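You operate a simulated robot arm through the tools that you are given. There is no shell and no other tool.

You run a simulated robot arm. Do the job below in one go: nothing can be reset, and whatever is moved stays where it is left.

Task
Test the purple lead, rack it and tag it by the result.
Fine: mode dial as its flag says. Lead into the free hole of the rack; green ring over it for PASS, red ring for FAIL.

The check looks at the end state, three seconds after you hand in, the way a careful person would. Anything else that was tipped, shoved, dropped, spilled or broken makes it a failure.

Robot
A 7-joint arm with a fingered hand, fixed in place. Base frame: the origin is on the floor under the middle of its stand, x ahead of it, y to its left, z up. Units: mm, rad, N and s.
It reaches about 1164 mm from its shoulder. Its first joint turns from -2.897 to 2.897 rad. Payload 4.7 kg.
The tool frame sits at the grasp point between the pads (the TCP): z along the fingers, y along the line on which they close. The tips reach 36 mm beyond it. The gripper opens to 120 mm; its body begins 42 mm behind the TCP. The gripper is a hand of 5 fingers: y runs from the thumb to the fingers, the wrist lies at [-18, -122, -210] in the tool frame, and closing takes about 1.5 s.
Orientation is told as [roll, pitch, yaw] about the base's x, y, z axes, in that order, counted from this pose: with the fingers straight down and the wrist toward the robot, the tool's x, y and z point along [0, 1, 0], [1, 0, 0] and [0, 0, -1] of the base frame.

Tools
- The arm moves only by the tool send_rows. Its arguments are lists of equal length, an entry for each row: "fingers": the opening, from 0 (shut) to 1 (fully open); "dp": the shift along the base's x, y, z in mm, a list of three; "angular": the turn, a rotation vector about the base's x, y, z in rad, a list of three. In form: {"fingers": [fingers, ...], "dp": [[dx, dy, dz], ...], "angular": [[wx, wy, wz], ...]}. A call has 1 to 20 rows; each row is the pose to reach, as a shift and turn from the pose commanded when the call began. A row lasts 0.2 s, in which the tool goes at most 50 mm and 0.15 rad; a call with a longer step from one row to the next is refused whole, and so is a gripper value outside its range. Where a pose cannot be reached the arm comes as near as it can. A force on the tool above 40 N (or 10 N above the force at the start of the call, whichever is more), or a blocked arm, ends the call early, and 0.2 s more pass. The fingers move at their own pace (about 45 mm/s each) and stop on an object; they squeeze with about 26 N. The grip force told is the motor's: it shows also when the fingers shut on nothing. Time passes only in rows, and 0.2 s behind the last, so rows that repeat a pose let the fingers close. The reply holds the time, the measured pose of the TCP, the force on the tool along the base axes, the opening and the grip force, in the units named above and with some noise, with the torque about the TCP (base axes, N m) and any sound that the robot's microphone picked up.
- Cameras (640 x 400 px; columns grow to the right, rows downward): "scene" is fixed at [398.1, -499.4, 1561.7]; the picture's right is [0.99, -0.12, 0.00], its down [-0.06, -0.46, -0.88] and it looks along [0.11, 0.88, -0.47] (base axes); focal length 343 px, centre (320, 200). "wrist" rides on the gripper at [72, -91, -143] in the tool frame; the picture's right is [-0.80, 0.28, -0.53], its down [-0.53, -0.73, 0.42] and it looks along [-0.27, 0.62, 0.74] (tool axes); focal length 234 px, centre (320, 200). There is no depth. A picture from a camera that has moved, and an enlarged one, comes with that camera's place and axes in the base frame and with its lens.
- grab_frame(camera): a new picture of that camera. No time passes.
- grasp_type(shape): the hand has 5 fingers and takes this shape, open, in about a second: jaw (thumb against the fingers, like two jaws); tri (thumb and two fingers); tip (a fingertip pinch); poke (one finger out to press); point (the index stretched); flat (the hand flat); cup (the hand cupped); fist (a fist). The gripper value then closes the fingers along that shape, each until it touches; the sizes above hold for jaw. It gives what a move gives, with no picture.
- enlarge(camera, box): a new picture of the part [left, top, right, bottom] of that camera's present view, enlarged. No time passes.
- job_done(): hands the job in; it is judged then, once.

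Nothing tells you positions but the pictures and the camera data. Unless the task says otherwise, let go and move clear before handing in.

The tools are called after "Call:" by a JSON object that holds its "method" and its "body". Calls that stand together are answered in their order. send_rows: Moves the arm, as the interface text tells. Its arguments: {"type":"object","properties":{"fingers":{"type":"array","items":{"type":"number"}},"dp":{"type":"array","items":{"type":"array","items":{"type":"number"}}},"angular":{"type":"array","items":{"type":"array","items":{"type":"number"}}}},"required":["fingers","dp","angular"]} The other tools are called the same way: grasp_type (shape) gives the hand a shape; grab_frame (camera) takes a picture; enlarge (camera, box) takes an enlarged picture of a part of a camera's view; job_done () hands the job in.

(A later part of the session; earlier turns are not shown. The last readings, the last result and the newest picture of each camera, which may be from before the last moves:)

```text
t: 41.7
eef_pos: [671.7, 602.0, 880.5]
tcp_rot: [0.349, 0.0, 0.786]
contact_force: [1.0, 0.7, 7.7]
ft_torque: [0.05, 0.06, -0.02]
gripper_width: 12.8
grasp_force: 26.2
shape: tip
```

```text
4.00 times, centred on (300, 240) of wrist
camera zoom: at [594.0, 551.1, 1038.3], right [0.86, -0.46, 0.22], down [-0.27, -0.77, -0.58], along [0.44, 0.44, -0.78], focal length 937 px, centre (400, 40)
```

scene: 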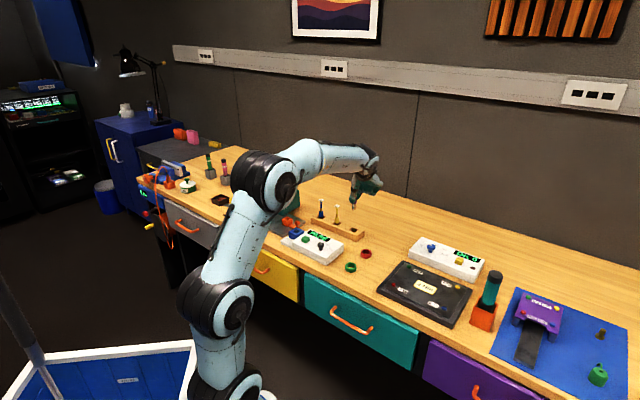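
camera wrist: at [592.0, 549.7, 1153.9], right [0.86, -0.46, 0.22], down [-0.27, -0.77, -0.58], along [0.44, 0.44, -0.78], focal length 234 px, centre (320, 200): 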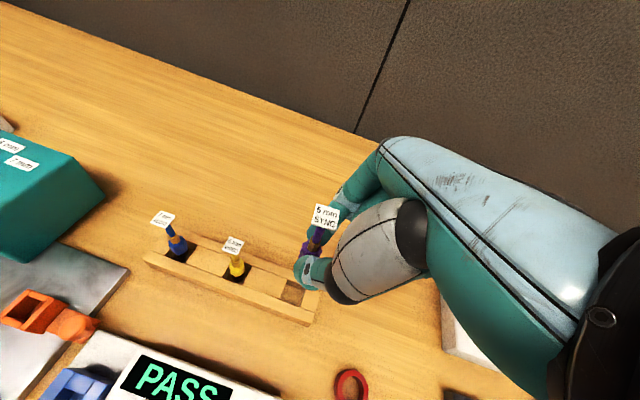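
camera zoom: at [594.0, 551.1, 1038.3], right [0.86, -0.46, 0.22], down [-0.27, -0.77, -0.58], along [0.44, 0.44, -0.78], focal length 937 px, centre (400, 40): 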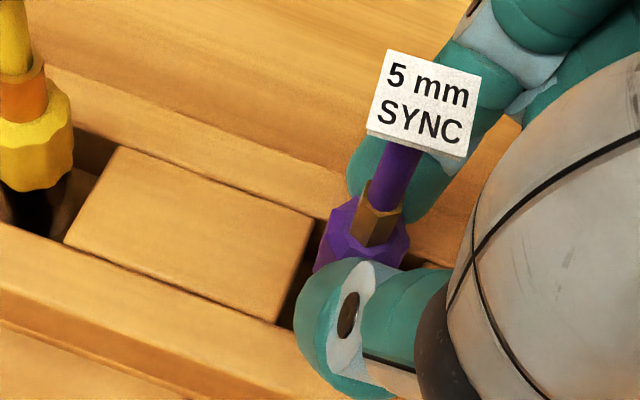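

It seated with about 8 N. I ease up 1 mm and open the pinch.

Call:
{"method": "send_rows", "body": {"fingers": [0, 0.06, 0.14, 0.22, 0.3, 0.4, 0.4, 0.4], "dp": [[0, 0, 2], [0, 0, 2], [0, 0, 2], [0, 0, 2], [0, 0, 2], [0, 0, 2], [0, 0, 2], [0, 0, 2]], "angular": [[0, 0, 0], [0, 0, 0], [0, 0, 0], [0, 0, 0], [0, 0, 0], [0, 0, 0], [0, 0, 0], [0, 0, 0]]}}

Call:
{"method": "enlarge", "body": {"camera": "scene", "box": [345, 195, 395, 245]}}

Call:
{"method": "enlarge", "body": {"camera": "wrist", "box": [250, 190, 350, 290]}}

```text
t: 43.5
eef_pos: [671.4, 602.0, 879.0]
tcp_rot: [0.349, 0.001, 0.786]
contact_force: [0.5, -0.4, -0.1]
ft_torque: [0.03, 0.0, 0.02]
gripper_width: 47.1
grasp_force: 0.1
shape: tip
```

```text
8.00 times, centred on (370, 220) of scene
camera zoom: at [398.1, -499.4, 1561.7], right [0.99, -0.12, 0.0], down [-0.06, -0.46, -0.88], along [0.11, 0.88, -0.47], focal length 2747 px, centre (-80, 40)
```

zoom: 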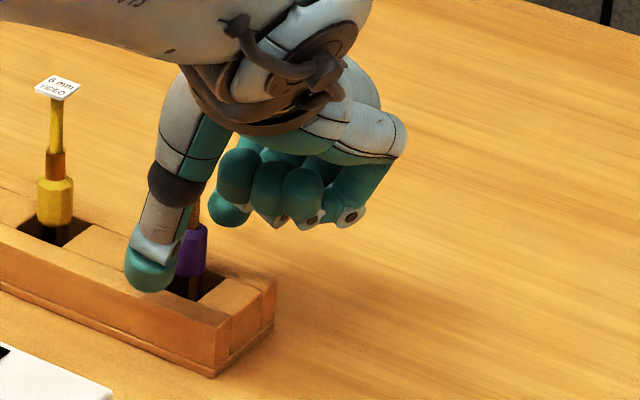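

```text
4.00 times, centred on (300, 240) of wrist
camera zoom: at [594.2, 551.3, 1039.1], right [0.86, -0.46, 0.22], down [-0.27, -0.77, -0.58], along [0.44, 0.44, -0.78], focal length 937 px, centre (400, 40)
```

zoom: 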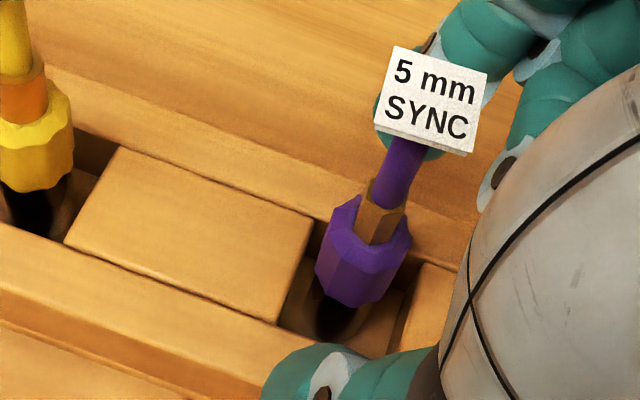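

The lead stands upright in the rack. I rise straight up the way I came, then look at everything.

Call:
{"method": "send_rows", "body": {"fingers": [0.4, 0.4, 0.4, 0.4, 0.4], "dp": [[0, 0, 15], [0, 0, 40], [0, 0, 70], [0, 0, 105], [0, 0, 130]], "angular": [[0, 0, 0], [0, 0, 0], [0, 0, 0], [0, 0, 0], [0, 0, 0]]}}

Call:
{"method": "enlarge", "body": {"camera": "scene", "box": [320, 190, 400, 280]}}

Call:
{"method": "grab_frame", "body": {"camera": "wrist"}}

Call:
{"method": "enlarge", "body": {"camera": "scene", "box": [335, 240, 385, 280]}}

```text
t: 44.7
eef_pos: [671.4, 604.0, 1010.1]
tcp_rot: [0.35, 0.0, 0.786]
contact_force: [-0.8, 0.2, -1.2]
ft_torque: [-0.01, 0.04, 0.03]
gripper_width: 47.8
grasp_force: 0.1
shape: tip
```

```text
4.44 times, centred on (360, 235) of scene
camera zoom: at [398.1, -499.4, 1561.7], right [0.99, -0.12, 0.0], down [-0.06, -0.46, -0.88], along [0.11, 0.88, -0.47], focal length 1526 px, centre (142, 44)
```

zoom: 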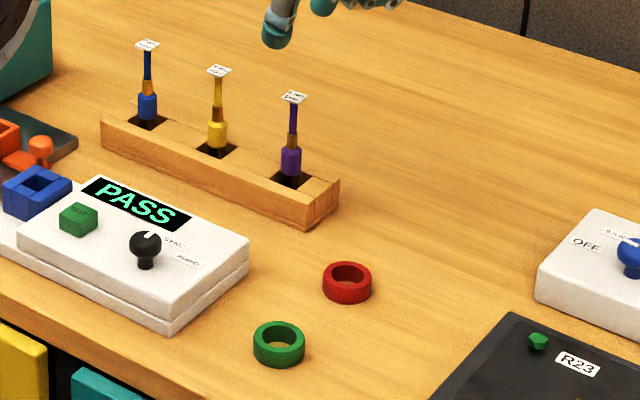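

```text
taken
camera wrist: at [594.6, 552.3, 1169.9], right [0.86, -0.46, 0.22], down [-0.27, -0.77, -0.58], along [0.44, 0.44, -0.78], focal length 234 px, centre (320, 200)
```

wrist: 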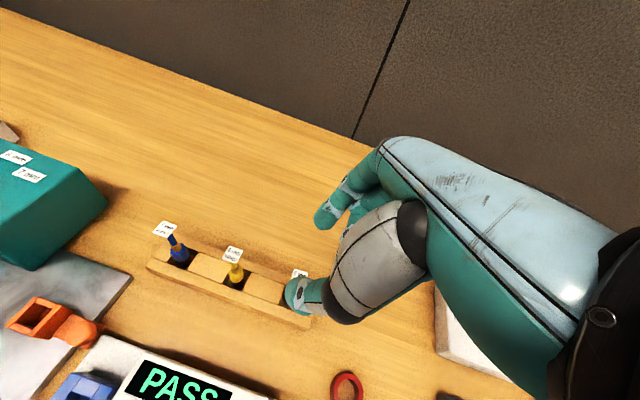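

```text
10.00 times, centred on (360, 260) of scene
camera zoom: at [398.1, -499.4, 1561.7], right [0.99, -0.12, 0.0], down [-0.06, -0.46, -0.88], along [0.11, 0.88, -0.47], focal length 3434 px, centre (-80, -400)
```

zoom: 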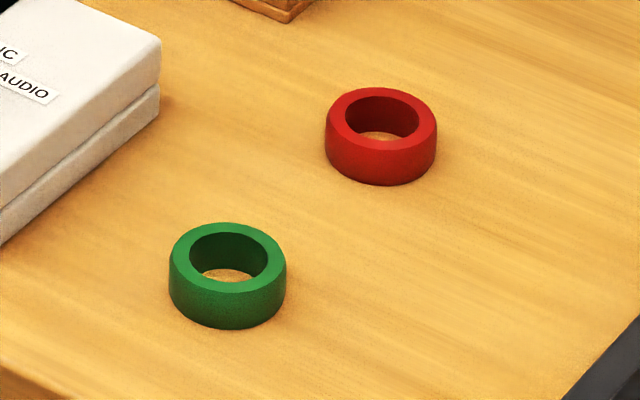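

The lead is racked and upright and the display still says PASS. Now I go for the green ring (outer about 40 mm, inner about 27 mm) near (612, 410); I stop on the way to measure it with the wrist camera, keeping the tilted hand.

Call:
{"method": "send_rows", "body": {"fingers": [0.4, 0.4, 0.4, 0.4, 0.4, 0.4], "dp": [[-20, -16, 0], [-48, -38, 0], [-76, -60, 0], [-104, -82, 0], [-131, -104, 0], [-131, -104, 0]], "angular": [[0.01, 0.01, 0], [0.02, 0.02, 0], [0.03, 0.03, 0], [0.04, 0.04, 0], [0.05, 0.05, 0], [0.05, 0.05, 0]]}}

Call:
{"method": "grab_frame", "body": {"camera": "wrist"}}

```text
t: 46.1
eef_pos: [540.5, 497.9, 1010.4]
tcp_rot: [0.421, -0.001, 0.785]
contact_force: [0.4, 1.0, -0.7]
ft_torque: [0.0, 0.0, 0.04]
gripper_width: 47.8
grasp_force: 0.1
shape: tip
```

```text
taken
camera wrist: at [471.5, 438.5, 1170.4], right [0.87, -0.47, 0.15], down [-0.3, -0.74, -0.6], along [0.4, 0.48, -0.78], focal length 234 px, centre (320, 200)
```

wrist: 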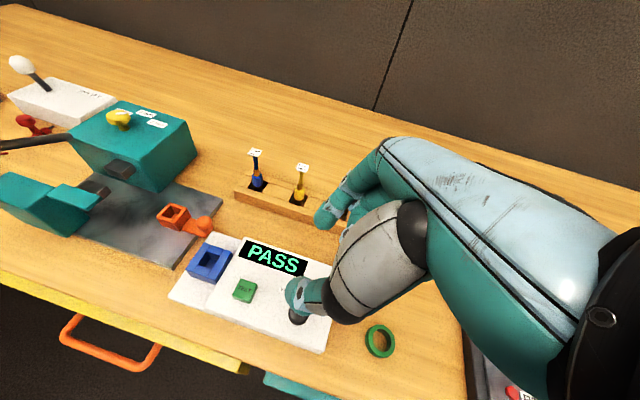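

Call:
{"method": "enlarge", "body": {"camera": "wrist", "box": [350, 315, 410, 365]}}

Call:
{"method": "enlarge", "body": {"camera": "scene", "box": [335, 250, 370, 280]}}

```text
8.00 times, centred on (380, 340) of wrist
camera zoom: at [471.5, 438.5, 1170.4], right [0.87, -0.47, 0.15], down [-0.3, -0.74, -0.6], along [0.4, 0.48, -0.78], focal length 1873 px, centre (-160, -920)
```

zoom: 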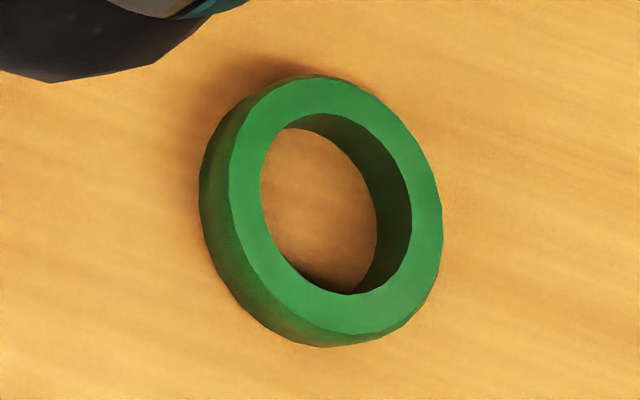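

```text
13.33 times, centred on (352, 265) of scene
camera zoom: at [398.1, -499.4, 1561.7], right [0.99, -0.12, 0.0], down [-0.06, -0.46, -0.88], along [0.11, 0.88, -0.47], focal length 4578 px, centre (-113, -667)
```

zoom: 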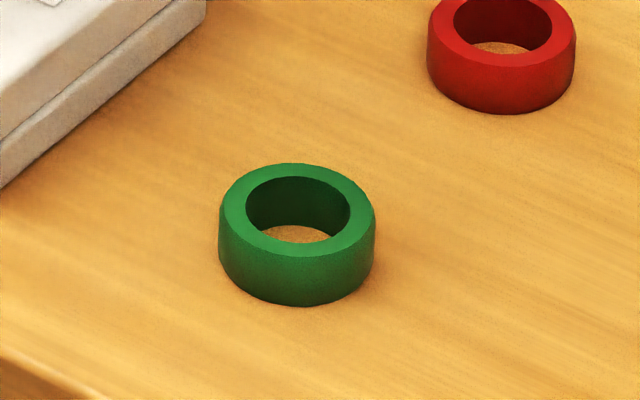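

Both cameras agree the green ring is centred near (615, 409) with its top at about 819. I move over it with the pinch opened to about 60 mm.

Call:
{"method": "send_rows", "body": {"fingers": [0.42, 0.45, 0.48, 0.5, 0.5, 0.5, 0.5], "dp": [[15, -18, 0], [38, -45, 0], [60, -72, -10], [80, -95, -40], [80, -95, -75], [80, -95, -105], [80, -95, -105]], "angular": [[0, 0, 0], [0, 0, 0], [0, 0, 0], [0, 0, 0], [0, 0, 0], [0, 0, 0], [0, 0, 0]]}}

Call:
{"method": "enlarge", "body": {"camera": "scene", "box": [320, 220, 390, 280]}}

Call:
{"method": "enlarge", "body": {"camera": "wrist", "box": [240, 180, 380, 310]}}

```text
t: 47.7
eef_pos: [618.6, 401.6, 905.8]
tcp_rot: [0.42, 0.0, 0.786]
contact_force: [0.2, 0.1, 0.2]
ft_torque: [0.0, 0.04, 0.01]
gripper_width: 59.6
grasp_force: 0.0
shape: tip
```

```text
6.67 times, centred on (355, 250) of scene
camera zoom: at [398.1, -499.4, 1561.7], right [0.99, -0.12, 0.0], down [-0.06, -0.46, -0.88], along [0.11, 0.88, -0.47], focal length 2289 px, centre (87, -133)
```

zoom: 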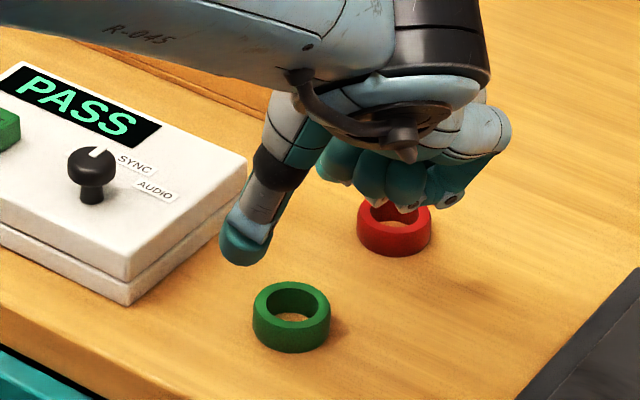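

```text
3.08 times, centred on (310, 245) of wrist
camera zoom: at [549.9, 343.4, 1066.9], right [0.87, -0.47, 0.15], down [-0.3, -0.74, -0.6], along [0.4, 0.48, -0.78], focal length 720 px, centre (351, 62)
```

zoom: 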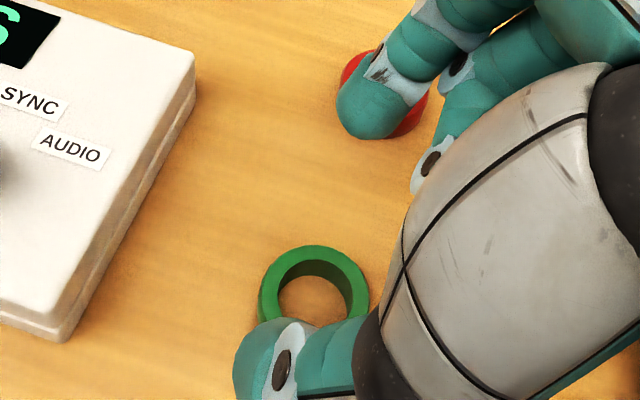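

The ring is centred under the pinch. I lower to just above grasp height and check.

Call:
{"method": "send_rows", "body": {"fingers": [0.5, 0.5, 0.5, 0.5], "dp": [[1.5, 0, -25], [1.5, 0, -45], [1.5, 0, -56], [1.5, 0, -56]], "angular": [[0, 0, 0], [0, 0, 0], [0, 0, 0], [0, 0, 0]]}}

Call:
{"method": "enlarge", "body": {"camera": "scene", "box": [325, 235, 385, 285]}}

Call:
{"method": "enlarge", "body": {"camera": "wrist", "box": [260, 190, 360, 300]}}

```text
t: 48.7
eef_pos: [620.8, 402.9, 848.3]
tcp_rot: [0.418, 0.002, 0.786]
contact_force: [0.4, 1.1, -0.2]
ft_torque: [0.01, 0.01, 0.0]
gripper_width: 59.3
grasp_force: 0.1
shape: tip
```

```text
8.00 times, centred on (355, 260) of scene
camera zoom: at [398.1, -499.4, 1561.7], right [0.99, -0.12, 0.0], down [-0.06, -0.46, -0.88], along [0.11, 0.88, -0.47], focal length 2747 px, centre (40, -280)
```

zoom: 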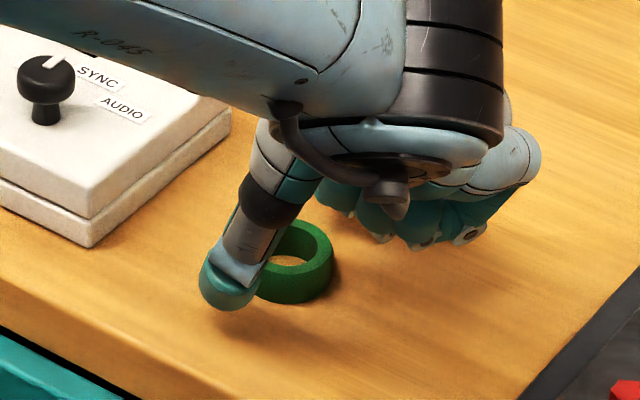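

```text
3.64 times, centred on (310, 245) of wrist
camera zoom: at [551.6, 343.7, 1009.0], right [0.87, -0.47, 0.15], down [-0.3, -0.74, -0.6], along [0.4, 0.48, -0.78], focal length 852 px, centre (356, 36)
```

zoom: 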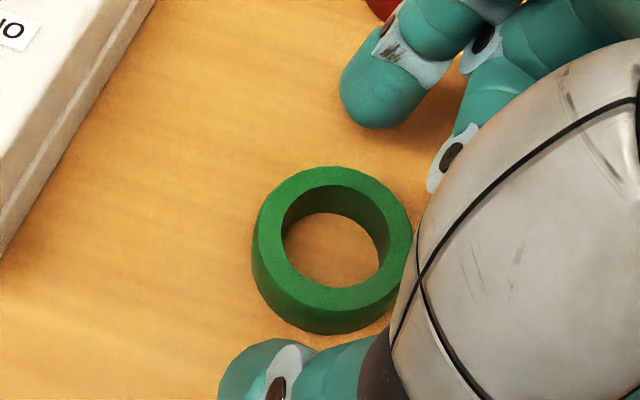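

Ring lies between thumb and index. I lower the last 9 mm and close on its outer wall.

Call:
{"method": "send_rows", "body": {"fingers": [0.5, 0.5, 0.5], "dp": [[0, 0, -4], [0, 0, -8], [0, 0, -8]], "angular": [[0, 0, 0], [0, 0, 0], [0, 0, 0]]}}

Call:
{"method": "enlarge", "body": {"camera": "scene", "box": [325, 235, 385, 285]}}

Call:
{"method": "enlarge", "body": {"camera": "wrist", "box": [260, 190, 360, 300]}}

```text
t: 49.5
eef_pos: [621.2, 403.4, 841.1]
tcp_rot: [0.42, 0.001, 0.786]
contact_force: [-0.3, 0.6, 0.2]
ft_torque: [0.03, 0.03, -0.02]
gripper_width: 59.4
grasp_force: 0.0
shape: tip
```

```text
8.00 times, centred on (355, 260) of scene
camera zoom: at [398.1, -499.4, 1561.7], right [0.99, -0.12, 0.0], down [-0.06, -0.46, -0.88], along [0.11, 0.88, -0.47], focal length 2747 px, centre (40, -280)
```

zoom: 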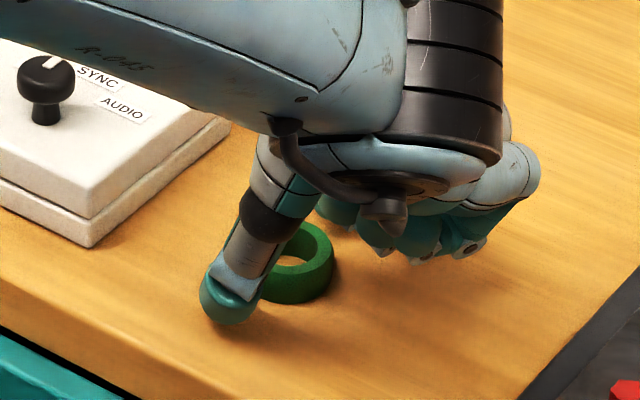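

```text
3.64 times, centred on (310, 245) of wrist
camera zoom: at [552.1, 343.9, 1001.7], right [0.87, -0.47, 0.15], down [-0.3, -0.74, -0.6], along [0.4, 0.48, -0.78], focal length 852 px, centre (356, 36)
```

zoom: 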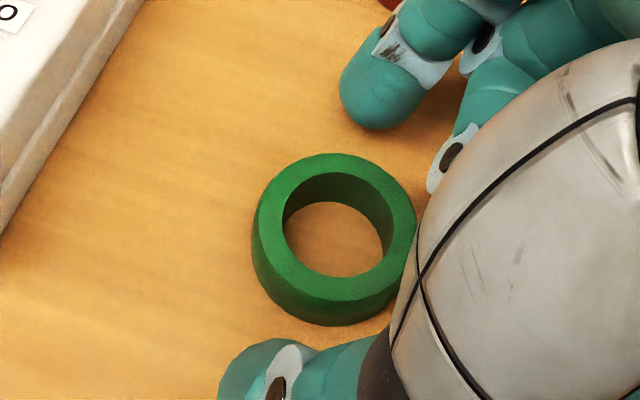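

Well centred. I close on the ring.

Call:
{"method": "send_rows", "body": {"fingers": [0.45, 0.4, 0.36, 0.33, 0.3, 0.27, 0.24, 0.2, 0.2], "dp": [[0, 0, 0], [0, 0, 0], [0, 0, 0], [0, 0, 0], [0, 0, 0], [0, 0, 0], [0, 0, 0], [0, 0, 0], [0, 0, 0]], "angular": [[0, 0, 0], [0, 0, 0], [0, 0, 0], [0, 0, 0], [0, 0, 0], [0, 0, 0], [0, 0, 0], [0, 0, 0], [0, 0, 0]]}}

Call:
{"method": "enlarge", "body": {"camera": "scene", "box": [325, 235, 385, 285]}}

Call:
{"method": "enlarge", "body": {"camera": "wrist", "box": [260, 190, 360, 300]}}

```text
t: 51.5
eef_pos: [621.2, 403.1, 841.4]
tcp_rot: [0.42, -0.001, 0.786]
contact_force: [-0.7, -0.7, 1.4]
ft_torque: [0.0, 0.02, 0.02]
gripper_width: 38.7
grasp_force: 25.3
shape: tip
```

```text
8.00 times, centred on (355, 260) of scene
camera zoom: at [398.1, -499.4, 1561.7], right [0.99, -0.12, 0.0], down [-0.06, -0.46, -0.88], along [0.11, 0.88, -0.47], focal length 2747 px, centre (40, -280)
```

zoom: 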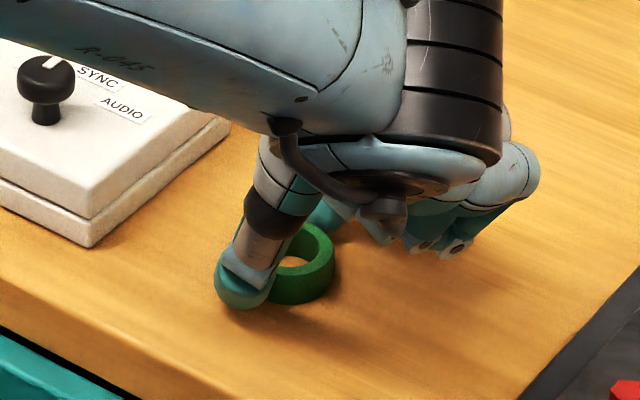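

```text
3.64 times, centred on (310, 245) of wrist
camera zoom: at [552.0, 343.9, 1001.7], right [0.87, -0.47, 0.15], down [-0.3, -0.74, -0.6], along [0.4, 0.48, -0.78], focal length 852 px, centre (356, 36)
```

zoom: 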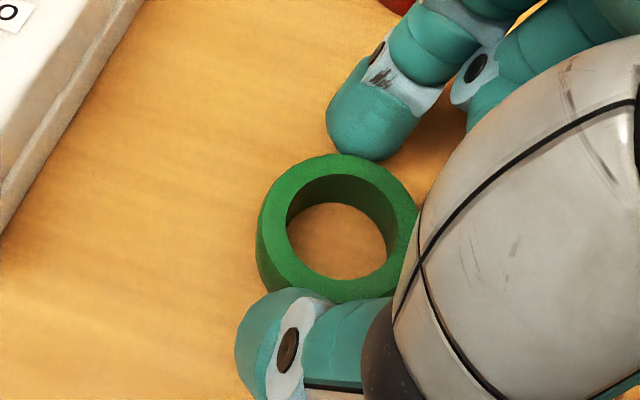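

The ring is gripped at 39 mm without shifting. I lift a little and check that it stays level.

Call:
{"method": "send_rows", "body": {"fingers": [0.2, 0.2, 0.2, 0.2, 0.2], "dp": [[0, 0, 4], [0, 0, 12], [0, 0, 25], [0, 0, 40], [0, 0, 40]], "angular": [[0, 0, 0], [0, 0, 0], [0, 0, 0], [0, 0, 0], [0, 0, 0]]}}

Call:
{"method": "enlarge", "body": {"camera": "scene", "box": [325, 225, 385, 275]}}

Call:
{"method": "enlarge", "body": {"camera": "wrist", "box": [260, 190, 360, 300]}}

```text
t: 52.7
eef_pos: [620.6, 403.3, 880.3]
tcp_rot: [0.421, -0.001, 0.785]
contact_force: [0.3, 0.0, 0.4]
ft_torque: [0.01, -0.04, 0.02]
gripper_width: 39.0
grasp_force: 25.4
shape: tip
```

```text
8.00 times, centred on (355, 250) of scene
camera zoom: at [398.1, -499.4, 1561.7], right [0.99, -0.12, 0.0], down [-0.06, -0.46, -0.88], along [0.11, 0.88, -0.47], focal length 2747 px, centre (40, -200)
```

zoom: 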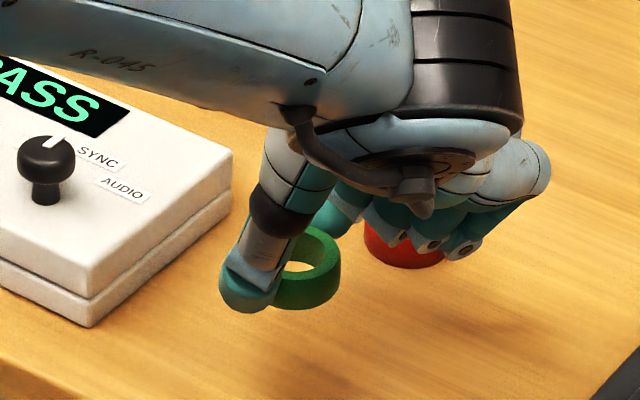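

```text
3.64 times, centred on (310, 245) of wrist
camera zoom: at [552.9, 343.9, 1041.7], right [0.87, -0.47, 0.15], down [-0.3, -0.74, -0.6], along [0.4, 0.48, -0.78], focal length 852 px, centre (356, 36)
```

zoom: 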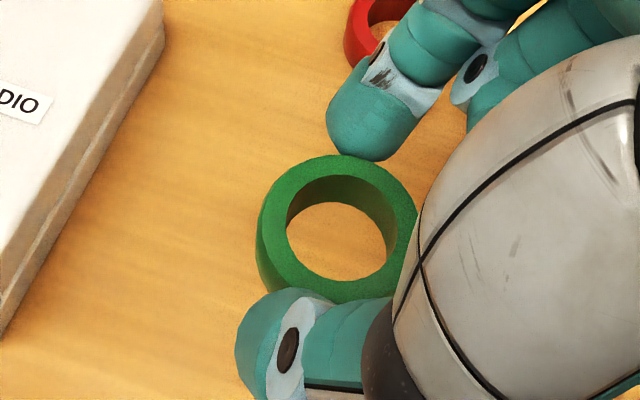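

The ring stays level and firm. I raise it above the flag height and carry it over to the purple lead at about (665, 610), stopping about 15 mm above its flag.

Call:
{"method": "send_rows", "body": {"fingers": [0.2, 0.2, 0.2, 0.2, 0.2, 0.2, 0.2, 0.2, 0.2, 0.2], "dp": [[0, 0, 30], [0, 0, 60], [5, 20, 85], [13, 50, 85], [21, 85, 85], [29, 120, 85], [38, 155, 85], [45, 182, 85], [49, 202, 85], [49, 202, 85]], "angular": [[0, 0, 0], [0, 0, 0], [0, 0, 0], [0, 0, 0], [0, 0, 0], [0, 0, 0], [0, 0, 0], [0, 0, 0], [0, 0, 0], [0, 0, 0]]}}

Call:
{"method": "enlarge", "body": {"camera": "scene", "box": [335, 185, 395, 245]}}

Call:
{"method": "enlarge", "body": {"camera": "wrist", "box": [260, 190, 360, 300]}}

```text
t: 54.9
eef_pos: [672.3, 606.2, 963.6]
tcp_rot: [0.419, 0.0, 0.786]
contact_force: [-0.3, -0.3, -0.1]
ft_torque: [0.0, 0.01, 0.03]
gripper_width: 38.5
grasp_force: 25.9
shape: tip
```

```text
6.67 times, centred on (365, 215) of scene
camera zoom: at [398.1, -499.4, 1561.7], right [0.99, -0.12, 0.0], down [-0.06, -0.46, -0.88], along [0.11, 0.88, -0.47], focal length 2289 px, centre (20, 100)
```

zoom: 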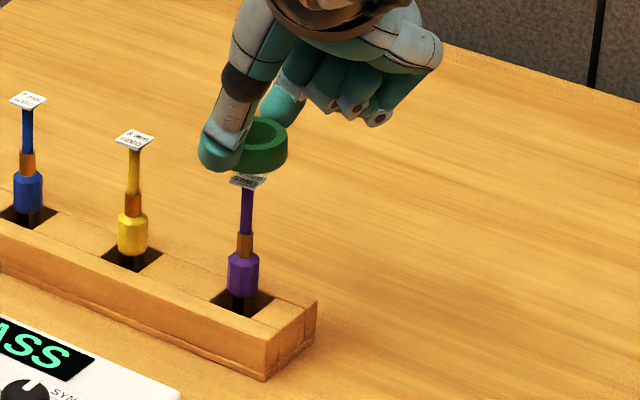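

```text
3.64 times, centred on (310, 245) of wrist
camera zoom: at [602.7, 546.7, 1124.8], right [0.87, -0.47, 0.15], down [-0.3, -0.74, -0.6], along [0.4, 0.48, -0.78], focal length 852 px, centre (356, 36)
```

zoom: 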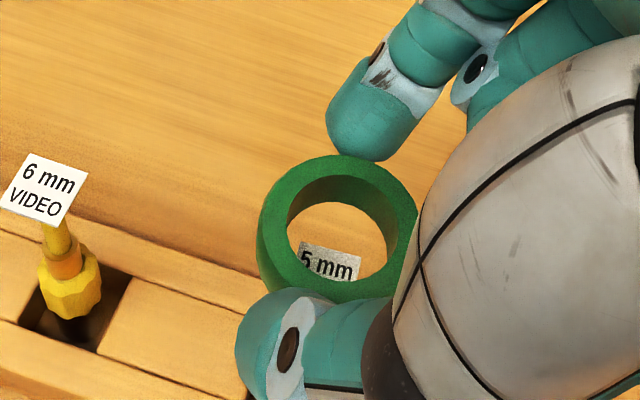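

I can see the flag through the ring from the wrist camera. I enlarge both views to measure the centring exactly.

Call:
{"method": "enlarge", "body": {"camera": "wrist", "box": [288, 220, 348, 280]}}

Call:
{"method": "enlarge", "body": {"camera": "scene", "box": [348, 195, 378, 220]}}

```text
6.67 times, centred on (318, 250) of wrist
camera zoom: at [602.7, 546.7, 1124.8], right [0.87, -0.47, 0.15], down [-0.3, -0.74, -0.6], along [0.4, 0.48, -0.78], focal length 1561 px, centre (333, -133)
```

zoom: 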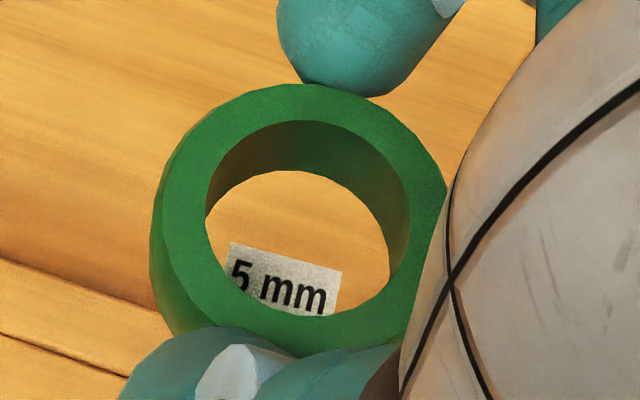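

```text
16.00 times, centred on (363, 208) of scene
camera zoom: at [398.1, -499.4, 1561.7], right [0.99, -0.12, 0.0], down [-0.06, -0.46, -0.88], along [0.11, 0.88, -0.47], focal length 5494 px, centre (-368, 80)
```

zoom: 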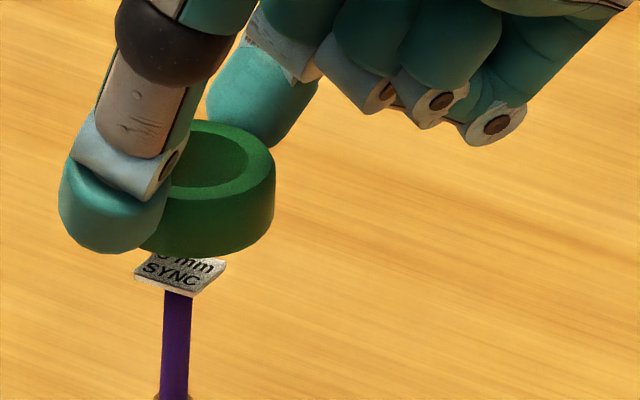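

Flag centre and ring centre agree within about 1 mm. I lower until the ring's underside is about 3–4 mm above the flag, with a small correction, and measure again with less parallax.

Call:
{"method": "send_rows", "body": {"fingers": [0.2, 0.2, 0.2, 0.2], "dp": [[-0.5, 0.8, -6], [-0.5, 0.8, -12], [-0.5, 0.8, -13], [-0.5, 0.8, -13]], "angular": [[0, 0, 0], [0, 0, 0], [0, 0, 0], [0, 0, 0]]}}

Call:
{"method": "enlarge", "body": {"camera": "wrist", "box": [288, 220, 348, 280]}}

Call:
{"method": "enlarge", "body": {"camera": "scene", "box": [348, 195, 378, 220]}}

```text
t: 55.9
eef_pos: [671.2, 607.3, 951.2]
tcp_rot: [0.42, 0.001, 0.785]
contact_force: [0.4, -0.3, -0.3]
ft_torque: [-0.02, 0.03, 0.04]
gripper_width: 38.7
grasp_force: 25.8
shape: tip
```

```text
6.67 times, centred on (318, 250) of wrist
camera zoom: at [601.9, 547.9, 1112.1], right [0.87, -0.47, 0.15], down [-0.3, -0.74, -0.6], along [0.4, 0.48, -0.78], focal length 1561 px, centre (333, -133)
```

zoom: 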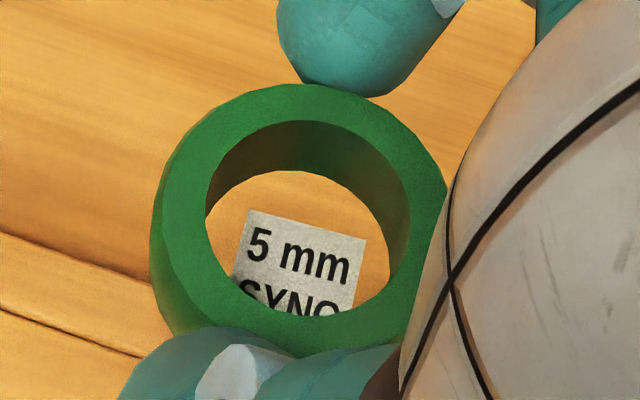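

```text
16.00 times, centred on (363, 208) of scene
camera zoom: at [398.1, -499.4, 1561.7], right [0.99, -0.12, 0.0], down [-0.06, -0.46, -0.88], along [0.11, 0.88, -0.47], focal length 5494 px, centre (-368, 80)
```

zoom: 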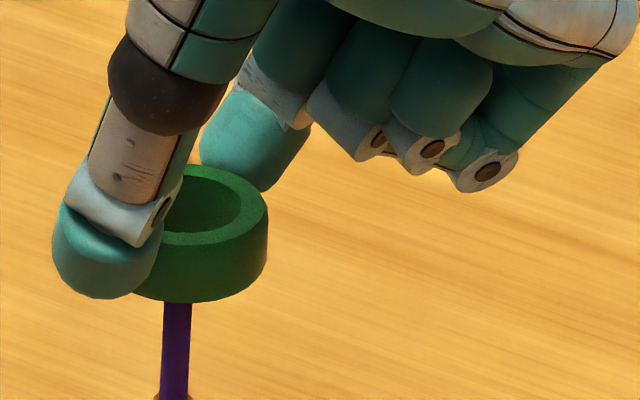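

In the scene view the ring and lead axes coincide within a fraction of a mm; in the wrist view the rest error is under 1 mm. I lower gently, 2 mm per row, watching the force.

Call:
{"method": "send_rows", "body": {"fingers": [0.2, 0.2, 0.2, 0.2], "dp": [[-0.2, -0.4, -1.5], [-0.2, -0.4, -3], [-0.2, -0.4, -5], [-0.2, -0.4, -5]], "angular": [[0, 0, 0], [0, 0, 0], [0, 0, 0], [0, 0, 0]]}}

Call:
{"method": "enlarge", "body": {"camera": "wrist", "box": [288, 220, 348, 280]}}

Call:
{"method": "enlarge", "body": {"camera": "scene", "box": [348, 200, 378, 225]}}

```text
t: 56.9
eef_pos: [670.9, 605.9, 946.7]
tcp_rot: [0.419, 0.002, 0.783]
contact_force: [0.0, 0.0, -0.4]
ft_torque: [0.01, -0.04, 0.01]
gripper_width: 38.5
grasp_force: 26.3
shape: tip
```

```text
6.67 times, centred on (318, 250) of wrist
camera zoom: at [602.0, 547.1, 1107.5], right [0.87, -0.47, 0.15], down [-0.3, -0.74, -0.6], along [0.4, 0.48, -0.78], focal length 1561 px, centre (333, -133)
```

zoom: 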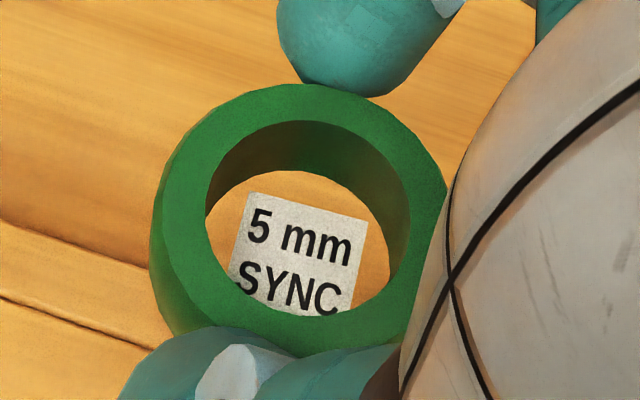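

```text
16.00 times, centred on (363, 212) of scene
camera zoom: at [398.1, -499.4, 1561.7], right [0.99, -0.12, 0.0], down [-0.06, -0.46, -0.88], along [0.11, 0.88, -0.47], focal length 5494 px, centre (-368, 0)
```

zoom: 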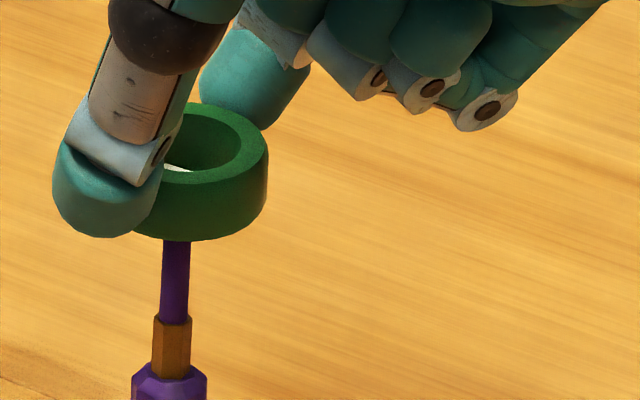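

The flag's corners lie evenly inside the ring's lower edge and there is no contact force. I continue down in small steps.

Call:
{"method": "send_rows", "body": {"fingers": [0.2, 0.2, 0.2, 0.2, 0.2], "dp": [[0, 0, -2], [0, 0, -4], [0, 0, -6], [0, 0, -8], [0, 0, -8]], "angular": [[0, 0, 0], [0, 0, 0], [0, 0, 0], [0, 0, 0], [0, 0, 0]]}}

Call:
{"method": "enlarge", "body": {"camera": "wrist", "box": [288, 220, 348, 280]}}

Call:
{"method": "enlarge", "body": {"camera": "scene", "box": [348, 200, 378, 225]}}

```text
t: 58.1
eef_pos: [670.8, 606.8, 939.1]
tcp_rot: [0.421, -0.001, 0.786]
contact_force: [0.7, 0.5, -0.3]
ft_torque: [0.01, -0.04, 0.0]
gripper_width: 38.6
grasp_force: 25.9
shape: tip
```

```text
6.67 times, centred on (318, 250) of wrist
camera zoom: at [601.5, 547.2, 1099.9], right [0.87, -0.47, 0.15], down [-0.3, -0.74, -0.6], along [0.4, 0.48, -0.78], focal length 1561 px, centre (333, -133)
```

zoom: 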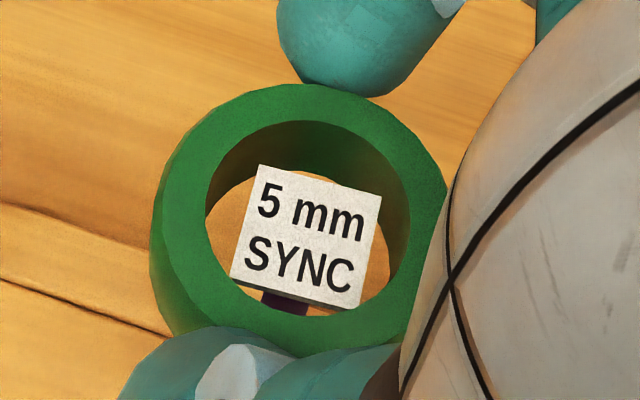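

```text
16.00 times, centred on (363, 212) of scene
camera zoom: at [398.1, -499.4, 1561.7], right [0.99, -0.12, 0.0], down [-0.06, -0.46, -0.88], along [0.11, 0.88, -0.47], focal length 5494 px, centre (-368, 0)
```

zoom: 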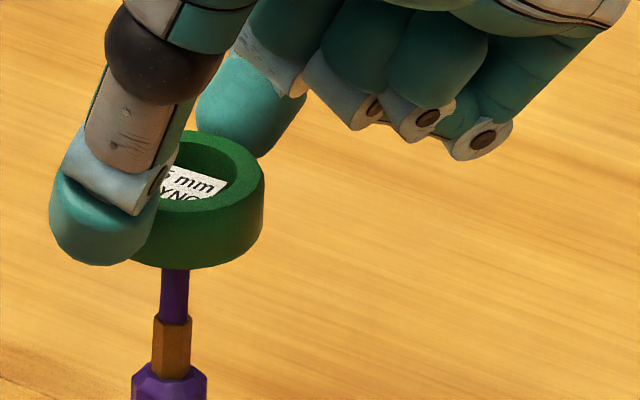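

The flag is through the ring. I continue down along the lead with a half-millimetre correction.

Call:
{"method": "send_rows", "body": {"fingers": [0.2, 0.2, 0.2, 0.2, 0.2, 0.2], "dp": [[0.4, -0.2, -5], [0.4, -0.2, -11], [0.4, -0.2, -17], [0.4, -0.2, -23], [0.4, -0.2, -28], [0.4, -0.2, -28]], "angular": [[0, 0, 0], [0, 0, 0], [0, 0, 0], [0, 0, 0], [0, 0, 0], [0, 0, 0]]}}

Call:
{"method": "enlarge", "body": {"camera": "wrist", "box": [280, 190, 370, 280]}}

Call:
{"method": "enlarge", "body": {"camera": "scene", "box": [345, 195, 385, 235]}}

```text
t: 59.5
eef_pos: [670.4, 606.0, 911.4]
tcp_rot: [0.42, -0.001, 0.786]
contact_force: [0.3, -0.1, 0.0]
ft_torque: [0.03, -0.02, 0.02]
gripper_width: 38.6
grasp_force: 26.3
shape: tip
```

```text
4.44 times, centred on (325, 235) of wrist
camera zoom: at [601.9, 547.0, 1071.6], right [0.87, -0.47, 0.15], down [-0.3, -0.74, -0.6], along [0.4, 0.48, -0.78], focal length 1041 px, centre (298, 44)
```

zoom: 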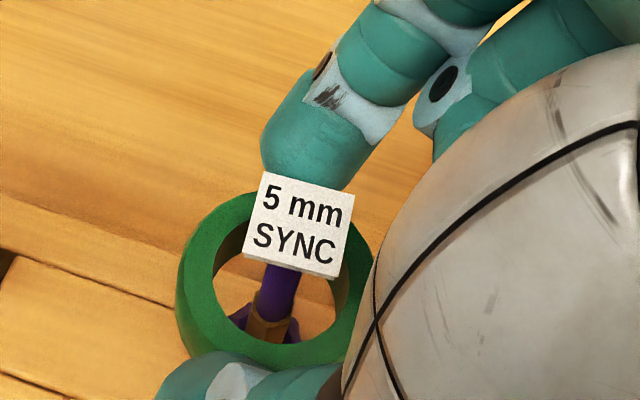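

```text
10.00 times, centred on (365, 215) of scene
camera zoom: at [398.1, -499.4, 1561.7], right [0.99, -0.12, 0.0], down [-0.06, -0.46, -0.88], along [0.11, 0.88, -0.47], focal length 3434 px, centre (-130, 50)
```

zoom: 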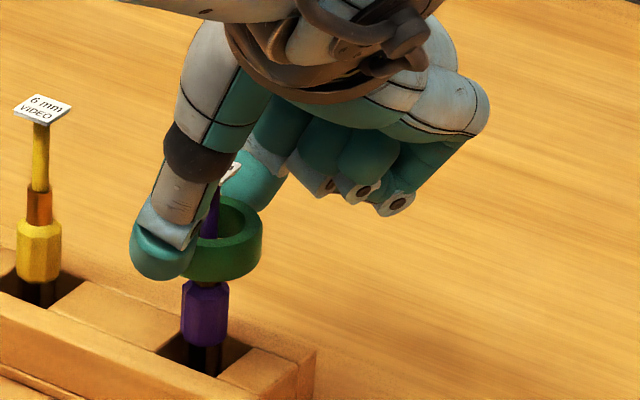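

The ring is around the cable, all clear. I go down another 26 mm.

Call:
{"method": "send_rows", "body": {"fingers": [0.2, 0.2, 0.2, 0.2, 0.2, 0.2], "dp": [[0, 0, -5], [0, 0, -11], [0, 0, -17], [0, 0, -22], [0, 0, -26], [0, 0, -26]], "angular": [[0, 0, 0], [0, 0, 0], [0, 0, 0], [0, 0, 0], [0, 0, 0], [0, 0, 0]]}}

Call:
{"method": "enlarge", "body": {"camera": "wrist", "box": [280, 190, 370, 280]}}

Call:
{"method": "enlarge", "body": {"camera": "scene", "box": [345, 200, 385, 240]}}

```text
t: 60.9
eef_pos: [670.9, 604.6, 885.6]
tcp_rot: [0.418, 0.001, 0.785]
contact_force: [-0.8, -0.3, -0.9]
ft_torque: [0.01, -0.01, -0.01]
gripper_width: 38.5
grasp_force: 26.3
shape: tip
```

```text
4.44 times, centred on (325, 235) of wrist
camera zoom: at [601.1, 546.1, 1046.1], right [0.87, -0.47, 0.15], down [-0.3, -0.74, -0.6], along [0.4, 0.48, -0.78], focal length 1041 px, centre (298, 44)
```

zoom: 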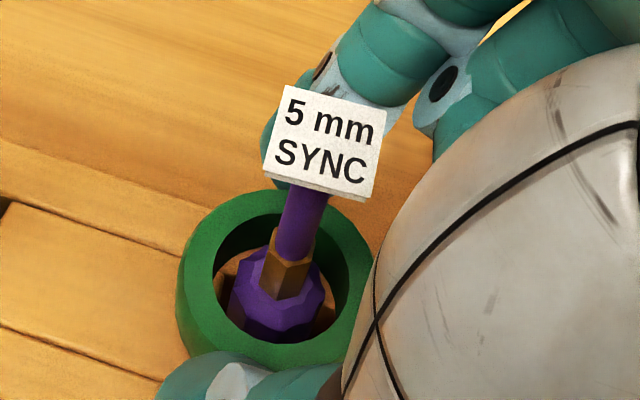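

```text
10.00 times, centred on (365, 220) of scene
camera zoom: at [398.1, -499.4, 1561.7], right [0.99, -0.12, 0.0], down [-0.06, -0.46, -0.88], along [0.11, 0.88, -0.47], focal length 3434 px, centre (-130, 0)
```

zoom: 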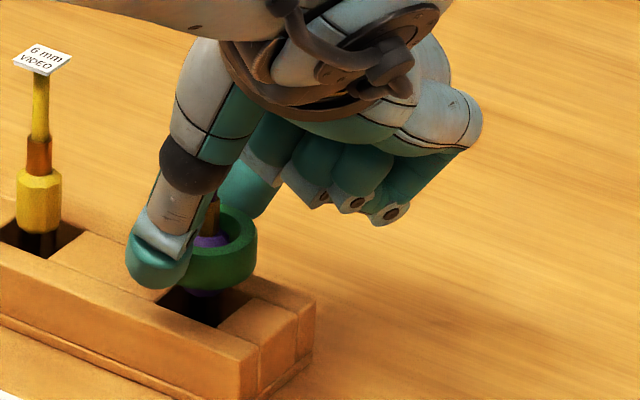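

The ring encircles the purple body. I lower another 13 mm and check the hand's clearance to the flag and rack.

Call:
{"method": "send_rows", "body": {"fingers": [0.2, 0.2, 0.2, 0.2, 0.2], "dp": [[0, 0, -4], [0, 0, -8], [0, 0, -11], [0, 0, -13], [0, 0, -13]], "angular": [[0, 0, 0], [0, 0, 0], [0, 0, 0], [0, 0, 0], [0, 0, 0]]}}

Call:
{"method": "enlarge", "body": {"camera": "wrist", "box": [280, 190, 370, 280]}}

Call:
{"method": "enlarge", "body": {"camera": "scene", "box": [345, 200, 385, 240]}}

```text
t: 62.1
eef_pos: [668.8, 605.0, 872.2]
tcp_rot: [0.421, 0.0, 0.785]
contact_force: [0.0, -0.7, 0.3]
ft_torque: [-0.03, -0.01, 0.01]
gripper_width: 38.6
grasp_force: 26.0
shape: tip
```

```text
4.44 times, centred on (325, 235) of wrist
camera zoom: at [601.7, 546.3, 1033.0], right [0.87, -0.47, 0.15], down [-0.3, -0.74, -0.6], along [0.4, 0.48, -0.78], focal length 1041 px, centre (298, 44)
```

zoom: 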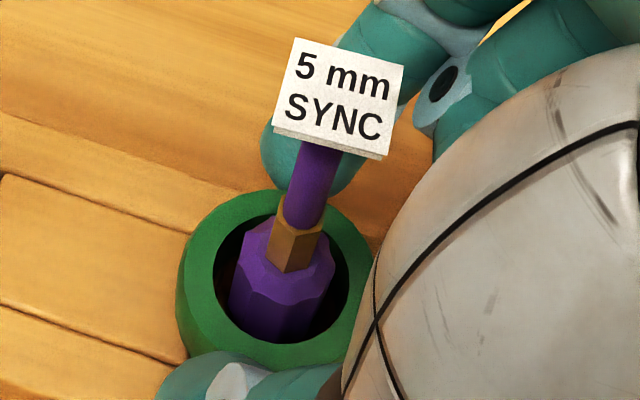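

```text
10.00 times, centred on (365, 220) of scene
camera zoom: at [398.1, -499.4, 1561.7], right [0.99, -0.12, 0.0], down [-0.06, -0.46, -0.88], along [0.11, 0.88, -0.47], focal length 3434 px, centre (-130, 0)
```

zoom: 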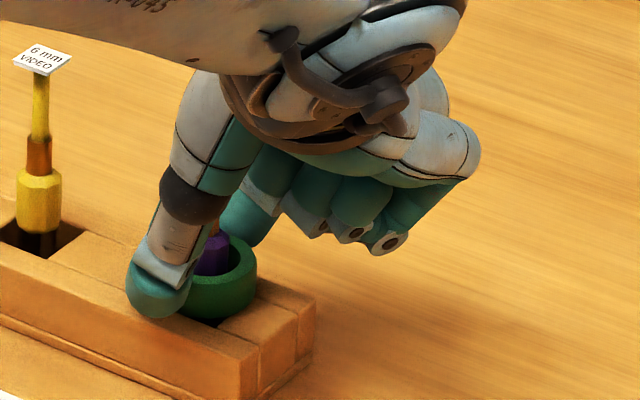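

About 6 mm remain to the rack top. I lower 5 mm more in fine steps.

Call:
{"method": "send_rows", "body": {"fingers": [0.2, 0.2, 0.2, 0.2, 0.2], "dp": [[0, 0, -1.5], [0, 0, -3], [0, 0, -4], [0, 0, -5], [0, 0, -5]], "angular": [[0, 0, 0], [0, 0, 0], [0, 0, 0], [0, 0, 0], [0, 0, 0]]}}

Call:
{"method": "enlarge", "body": {"camera": "wrist", "box": [280, 190, 370, 280]}}

Call:
{"method": "enlarge", "body": {"camera": "scene", "box": [345, 205, 385, 240]}}

```text
t: 63.3
eef_pos: [671.0, 607.1, 870.8]
tcp_rot: [0.423, -0.001, 0.786]
contact_force: [-1.8, -1.2, 15.3]
ft_torque: [-0.01, 0.19, 0.11]
gripper_width: 39.6
grasp_force: 26.2
shape: tip
```

```text
4.44 times, centred on (325, 235) of wrist
camera zoom: at [602.1, 546.6, 1029.9], right [0.87, -0.47, 0.15], down [-0.3, -0.74, -0.61], along [0.4, 0.48, -0.78], focal length 1041 px, centre (298, 44)
```

zoom: 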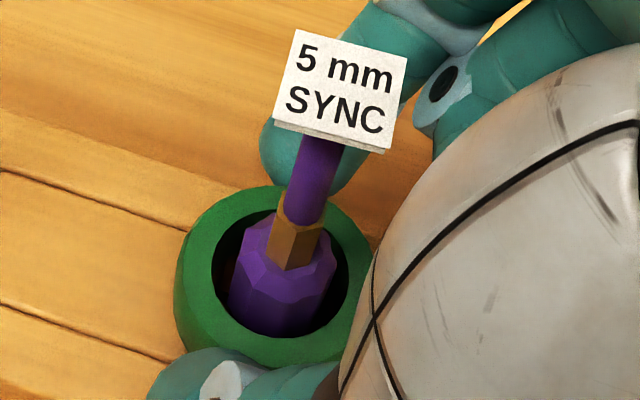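

```text
11.43 times, centred on (365, 222) of scene
camera zoom: at [398.1, -499.4, 1561.7], right [0.99, -0.12, 0.0], down [-0.06, -0.46, -0.88], along [0.11, 0.88, -0.47], focal length 3924 px, centre (-194, -57)
```

zoom: 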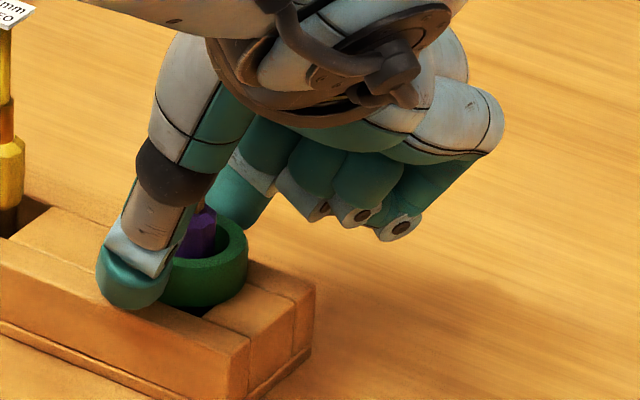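

The ring or thumb touches the rack top (15 N). I back off 2.5 mm and open the pinch so the ring settles around the lead.

Call:
{"method": "send_rows", "body": {"fingers": [0.2, 0.2, 0.3, 0.35, 0.4, 0.45, 0.5, 0.5, 0.5], "dp": [[0, 0, 1.5], [0, 0, 3.0], [0, 0, 3.0], [0, 0, 3.0], [0, 0, 3.0], [0, 0, 3.0], [0, 0, 3.0], [0, 0, 3.0], [0, 0, 3.0]], "angular": [[0, 0, 0], [0, 0, 0], [0, 0, 0], [0, 0, 0], [0, 0, 0], [0, 0, 0], [0, 0, 0], [0, 0, 0], [0, 0, 0]]}}

Call:
{"method": "enlarge", "body": {"camera": "wrist", "box": [270, 190, 370, 290]}}

Call:
{"method": "enlarge", "body": {"camera": "scene", "box": [345, 205, 385, 240]}}

```text
t: 65.3
eef_pos: [671.1, 606.3, 871.5]
tcp_rot: [0.421, 0.001, 0.783]
contact_force: [0.6, 0.6, -0.7]
ft_torque: [-0.02, 0.0, -0.02]
gripper_width: 59.4
grasp_force: 0.2
shape: tip
```

```text
4.00 times, centred on (320, 240) of wrist
camera zoom: at [601.8, 546.9, 1031.0], right [0.87, -0.47, 0.15], down [-0.3, -0.74, -0.6], along [0.4, 0.48, -0.78], focal length 937 px, centre (320, 40)
```

zoom: 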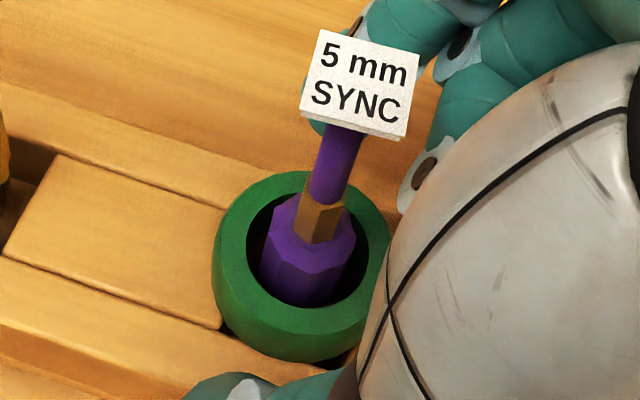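

```text
11.43 times, centred on (365, 222) of scene
camera zoom: at [398.1, -499.4, 1561.7], right [0.99, -0.12, 0.0], down [-0.06, -0.46, -0.88], along [0.11, 0.88, -0.47], focal length 3924 px, centre (-194, -57)
```

zoom: 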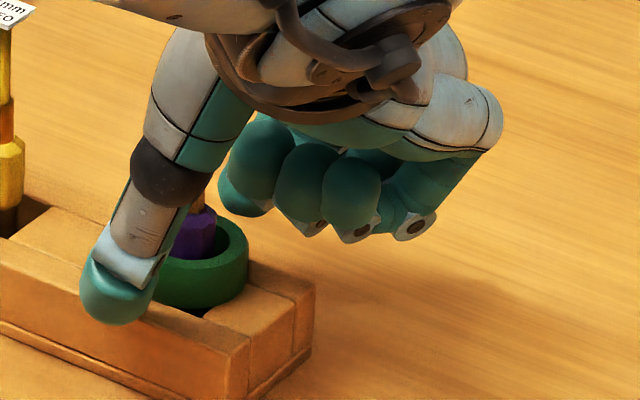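

The ring lies flat on the rack around the purple lead. I retract along the tilted hand's own axis so the fingers stay clear of the flag.

Call:
{"method": "send_rows", "body": {"fingers": [0.5, 0.5, 0.5, 0.5, 0.5, 0.5, 0.5], "dp": [[2.9, -2.9, 9], [8.7, -8.7, 27], [16, -16, 50], [24, -24, 75], [32, -32, 100], [38, -38, 130], [42, -42, 160]], "angular": [[0, 0, 0], [0, 0, 0], [0, 0, 0], [0, 0, 0], [0, 0, 0], [0, 0, 0], [0, 0, 0]]}}

Call:
{"method": "enlarge", "body": {"camera": "scene", "box": [280, 180, 400, 280]}}

Call:
{"method": "grab_frame", "body": {"camera": "wrist"}}

Call:
{"method": "enlarge", "body": {"camera": "scene", "box": [340, 200, 385, 245]}}

```text
t: 66.9
eef_pos: [715.0, 564.3, 1029.9]
tcp_rot: [0.421, 0.001, 0.787]
contact_force: [1.2, 0.2, -0.8]
ft_torque: [0.0, 0.01, 0.03]
gripper_width: 59.5
grasp_force: 0.0
shape: tip
```

```text
4.00 times, centred on (340, 230) of scene
camera zoom: at [398.1, -499.4, 1561.7], right [0.99, -0.12, 0.0], down [-0.06, -0.46, -0.88], along [0.11, 0.88, -0.47], focal length 1374 px, centre (240, 80)
```

zoom: 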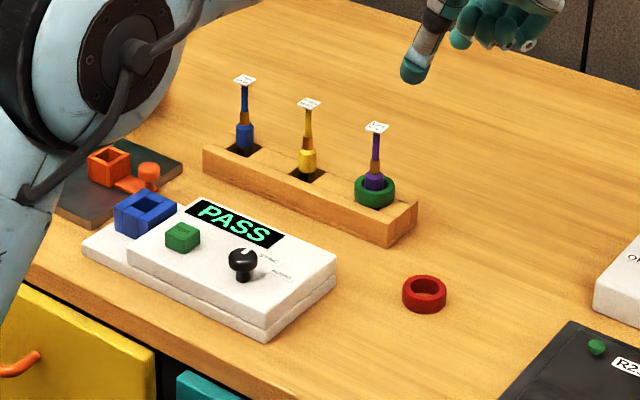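

```text
taken
camera wrist: at [645.7, 504.6, 1190.0], right [0.87, -0.47, 0.15], down [-0.3, -0.74, -0.6], along [0.4, 0.48, -0.78], focal length 234 px, centre (320, 200)
```

wrist: 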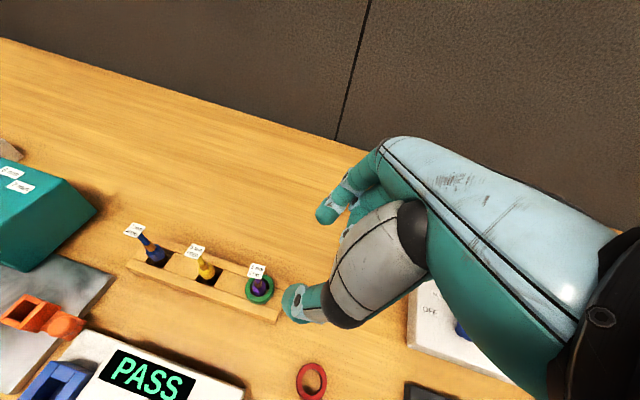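

```text
8.89 times, centred on (362, 222) of scene
camera zoom: at [398.1, -499.4, 1561.7], right [0.99, -0.12, 0.0], down [-0.06, -0.46, -0.88], along [0.11, 0.88, -0.47], focal length 3052 px, centre (-58, 0)
```

zoom: 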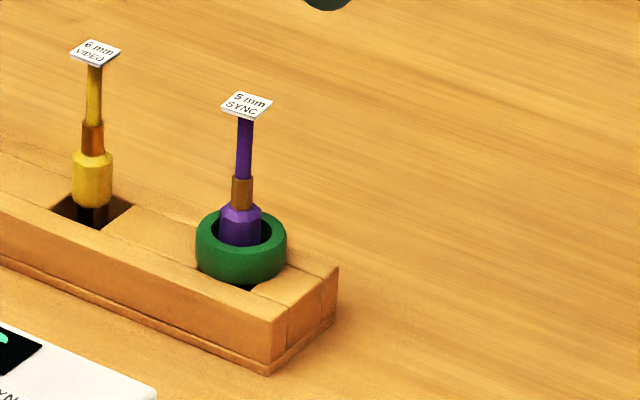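

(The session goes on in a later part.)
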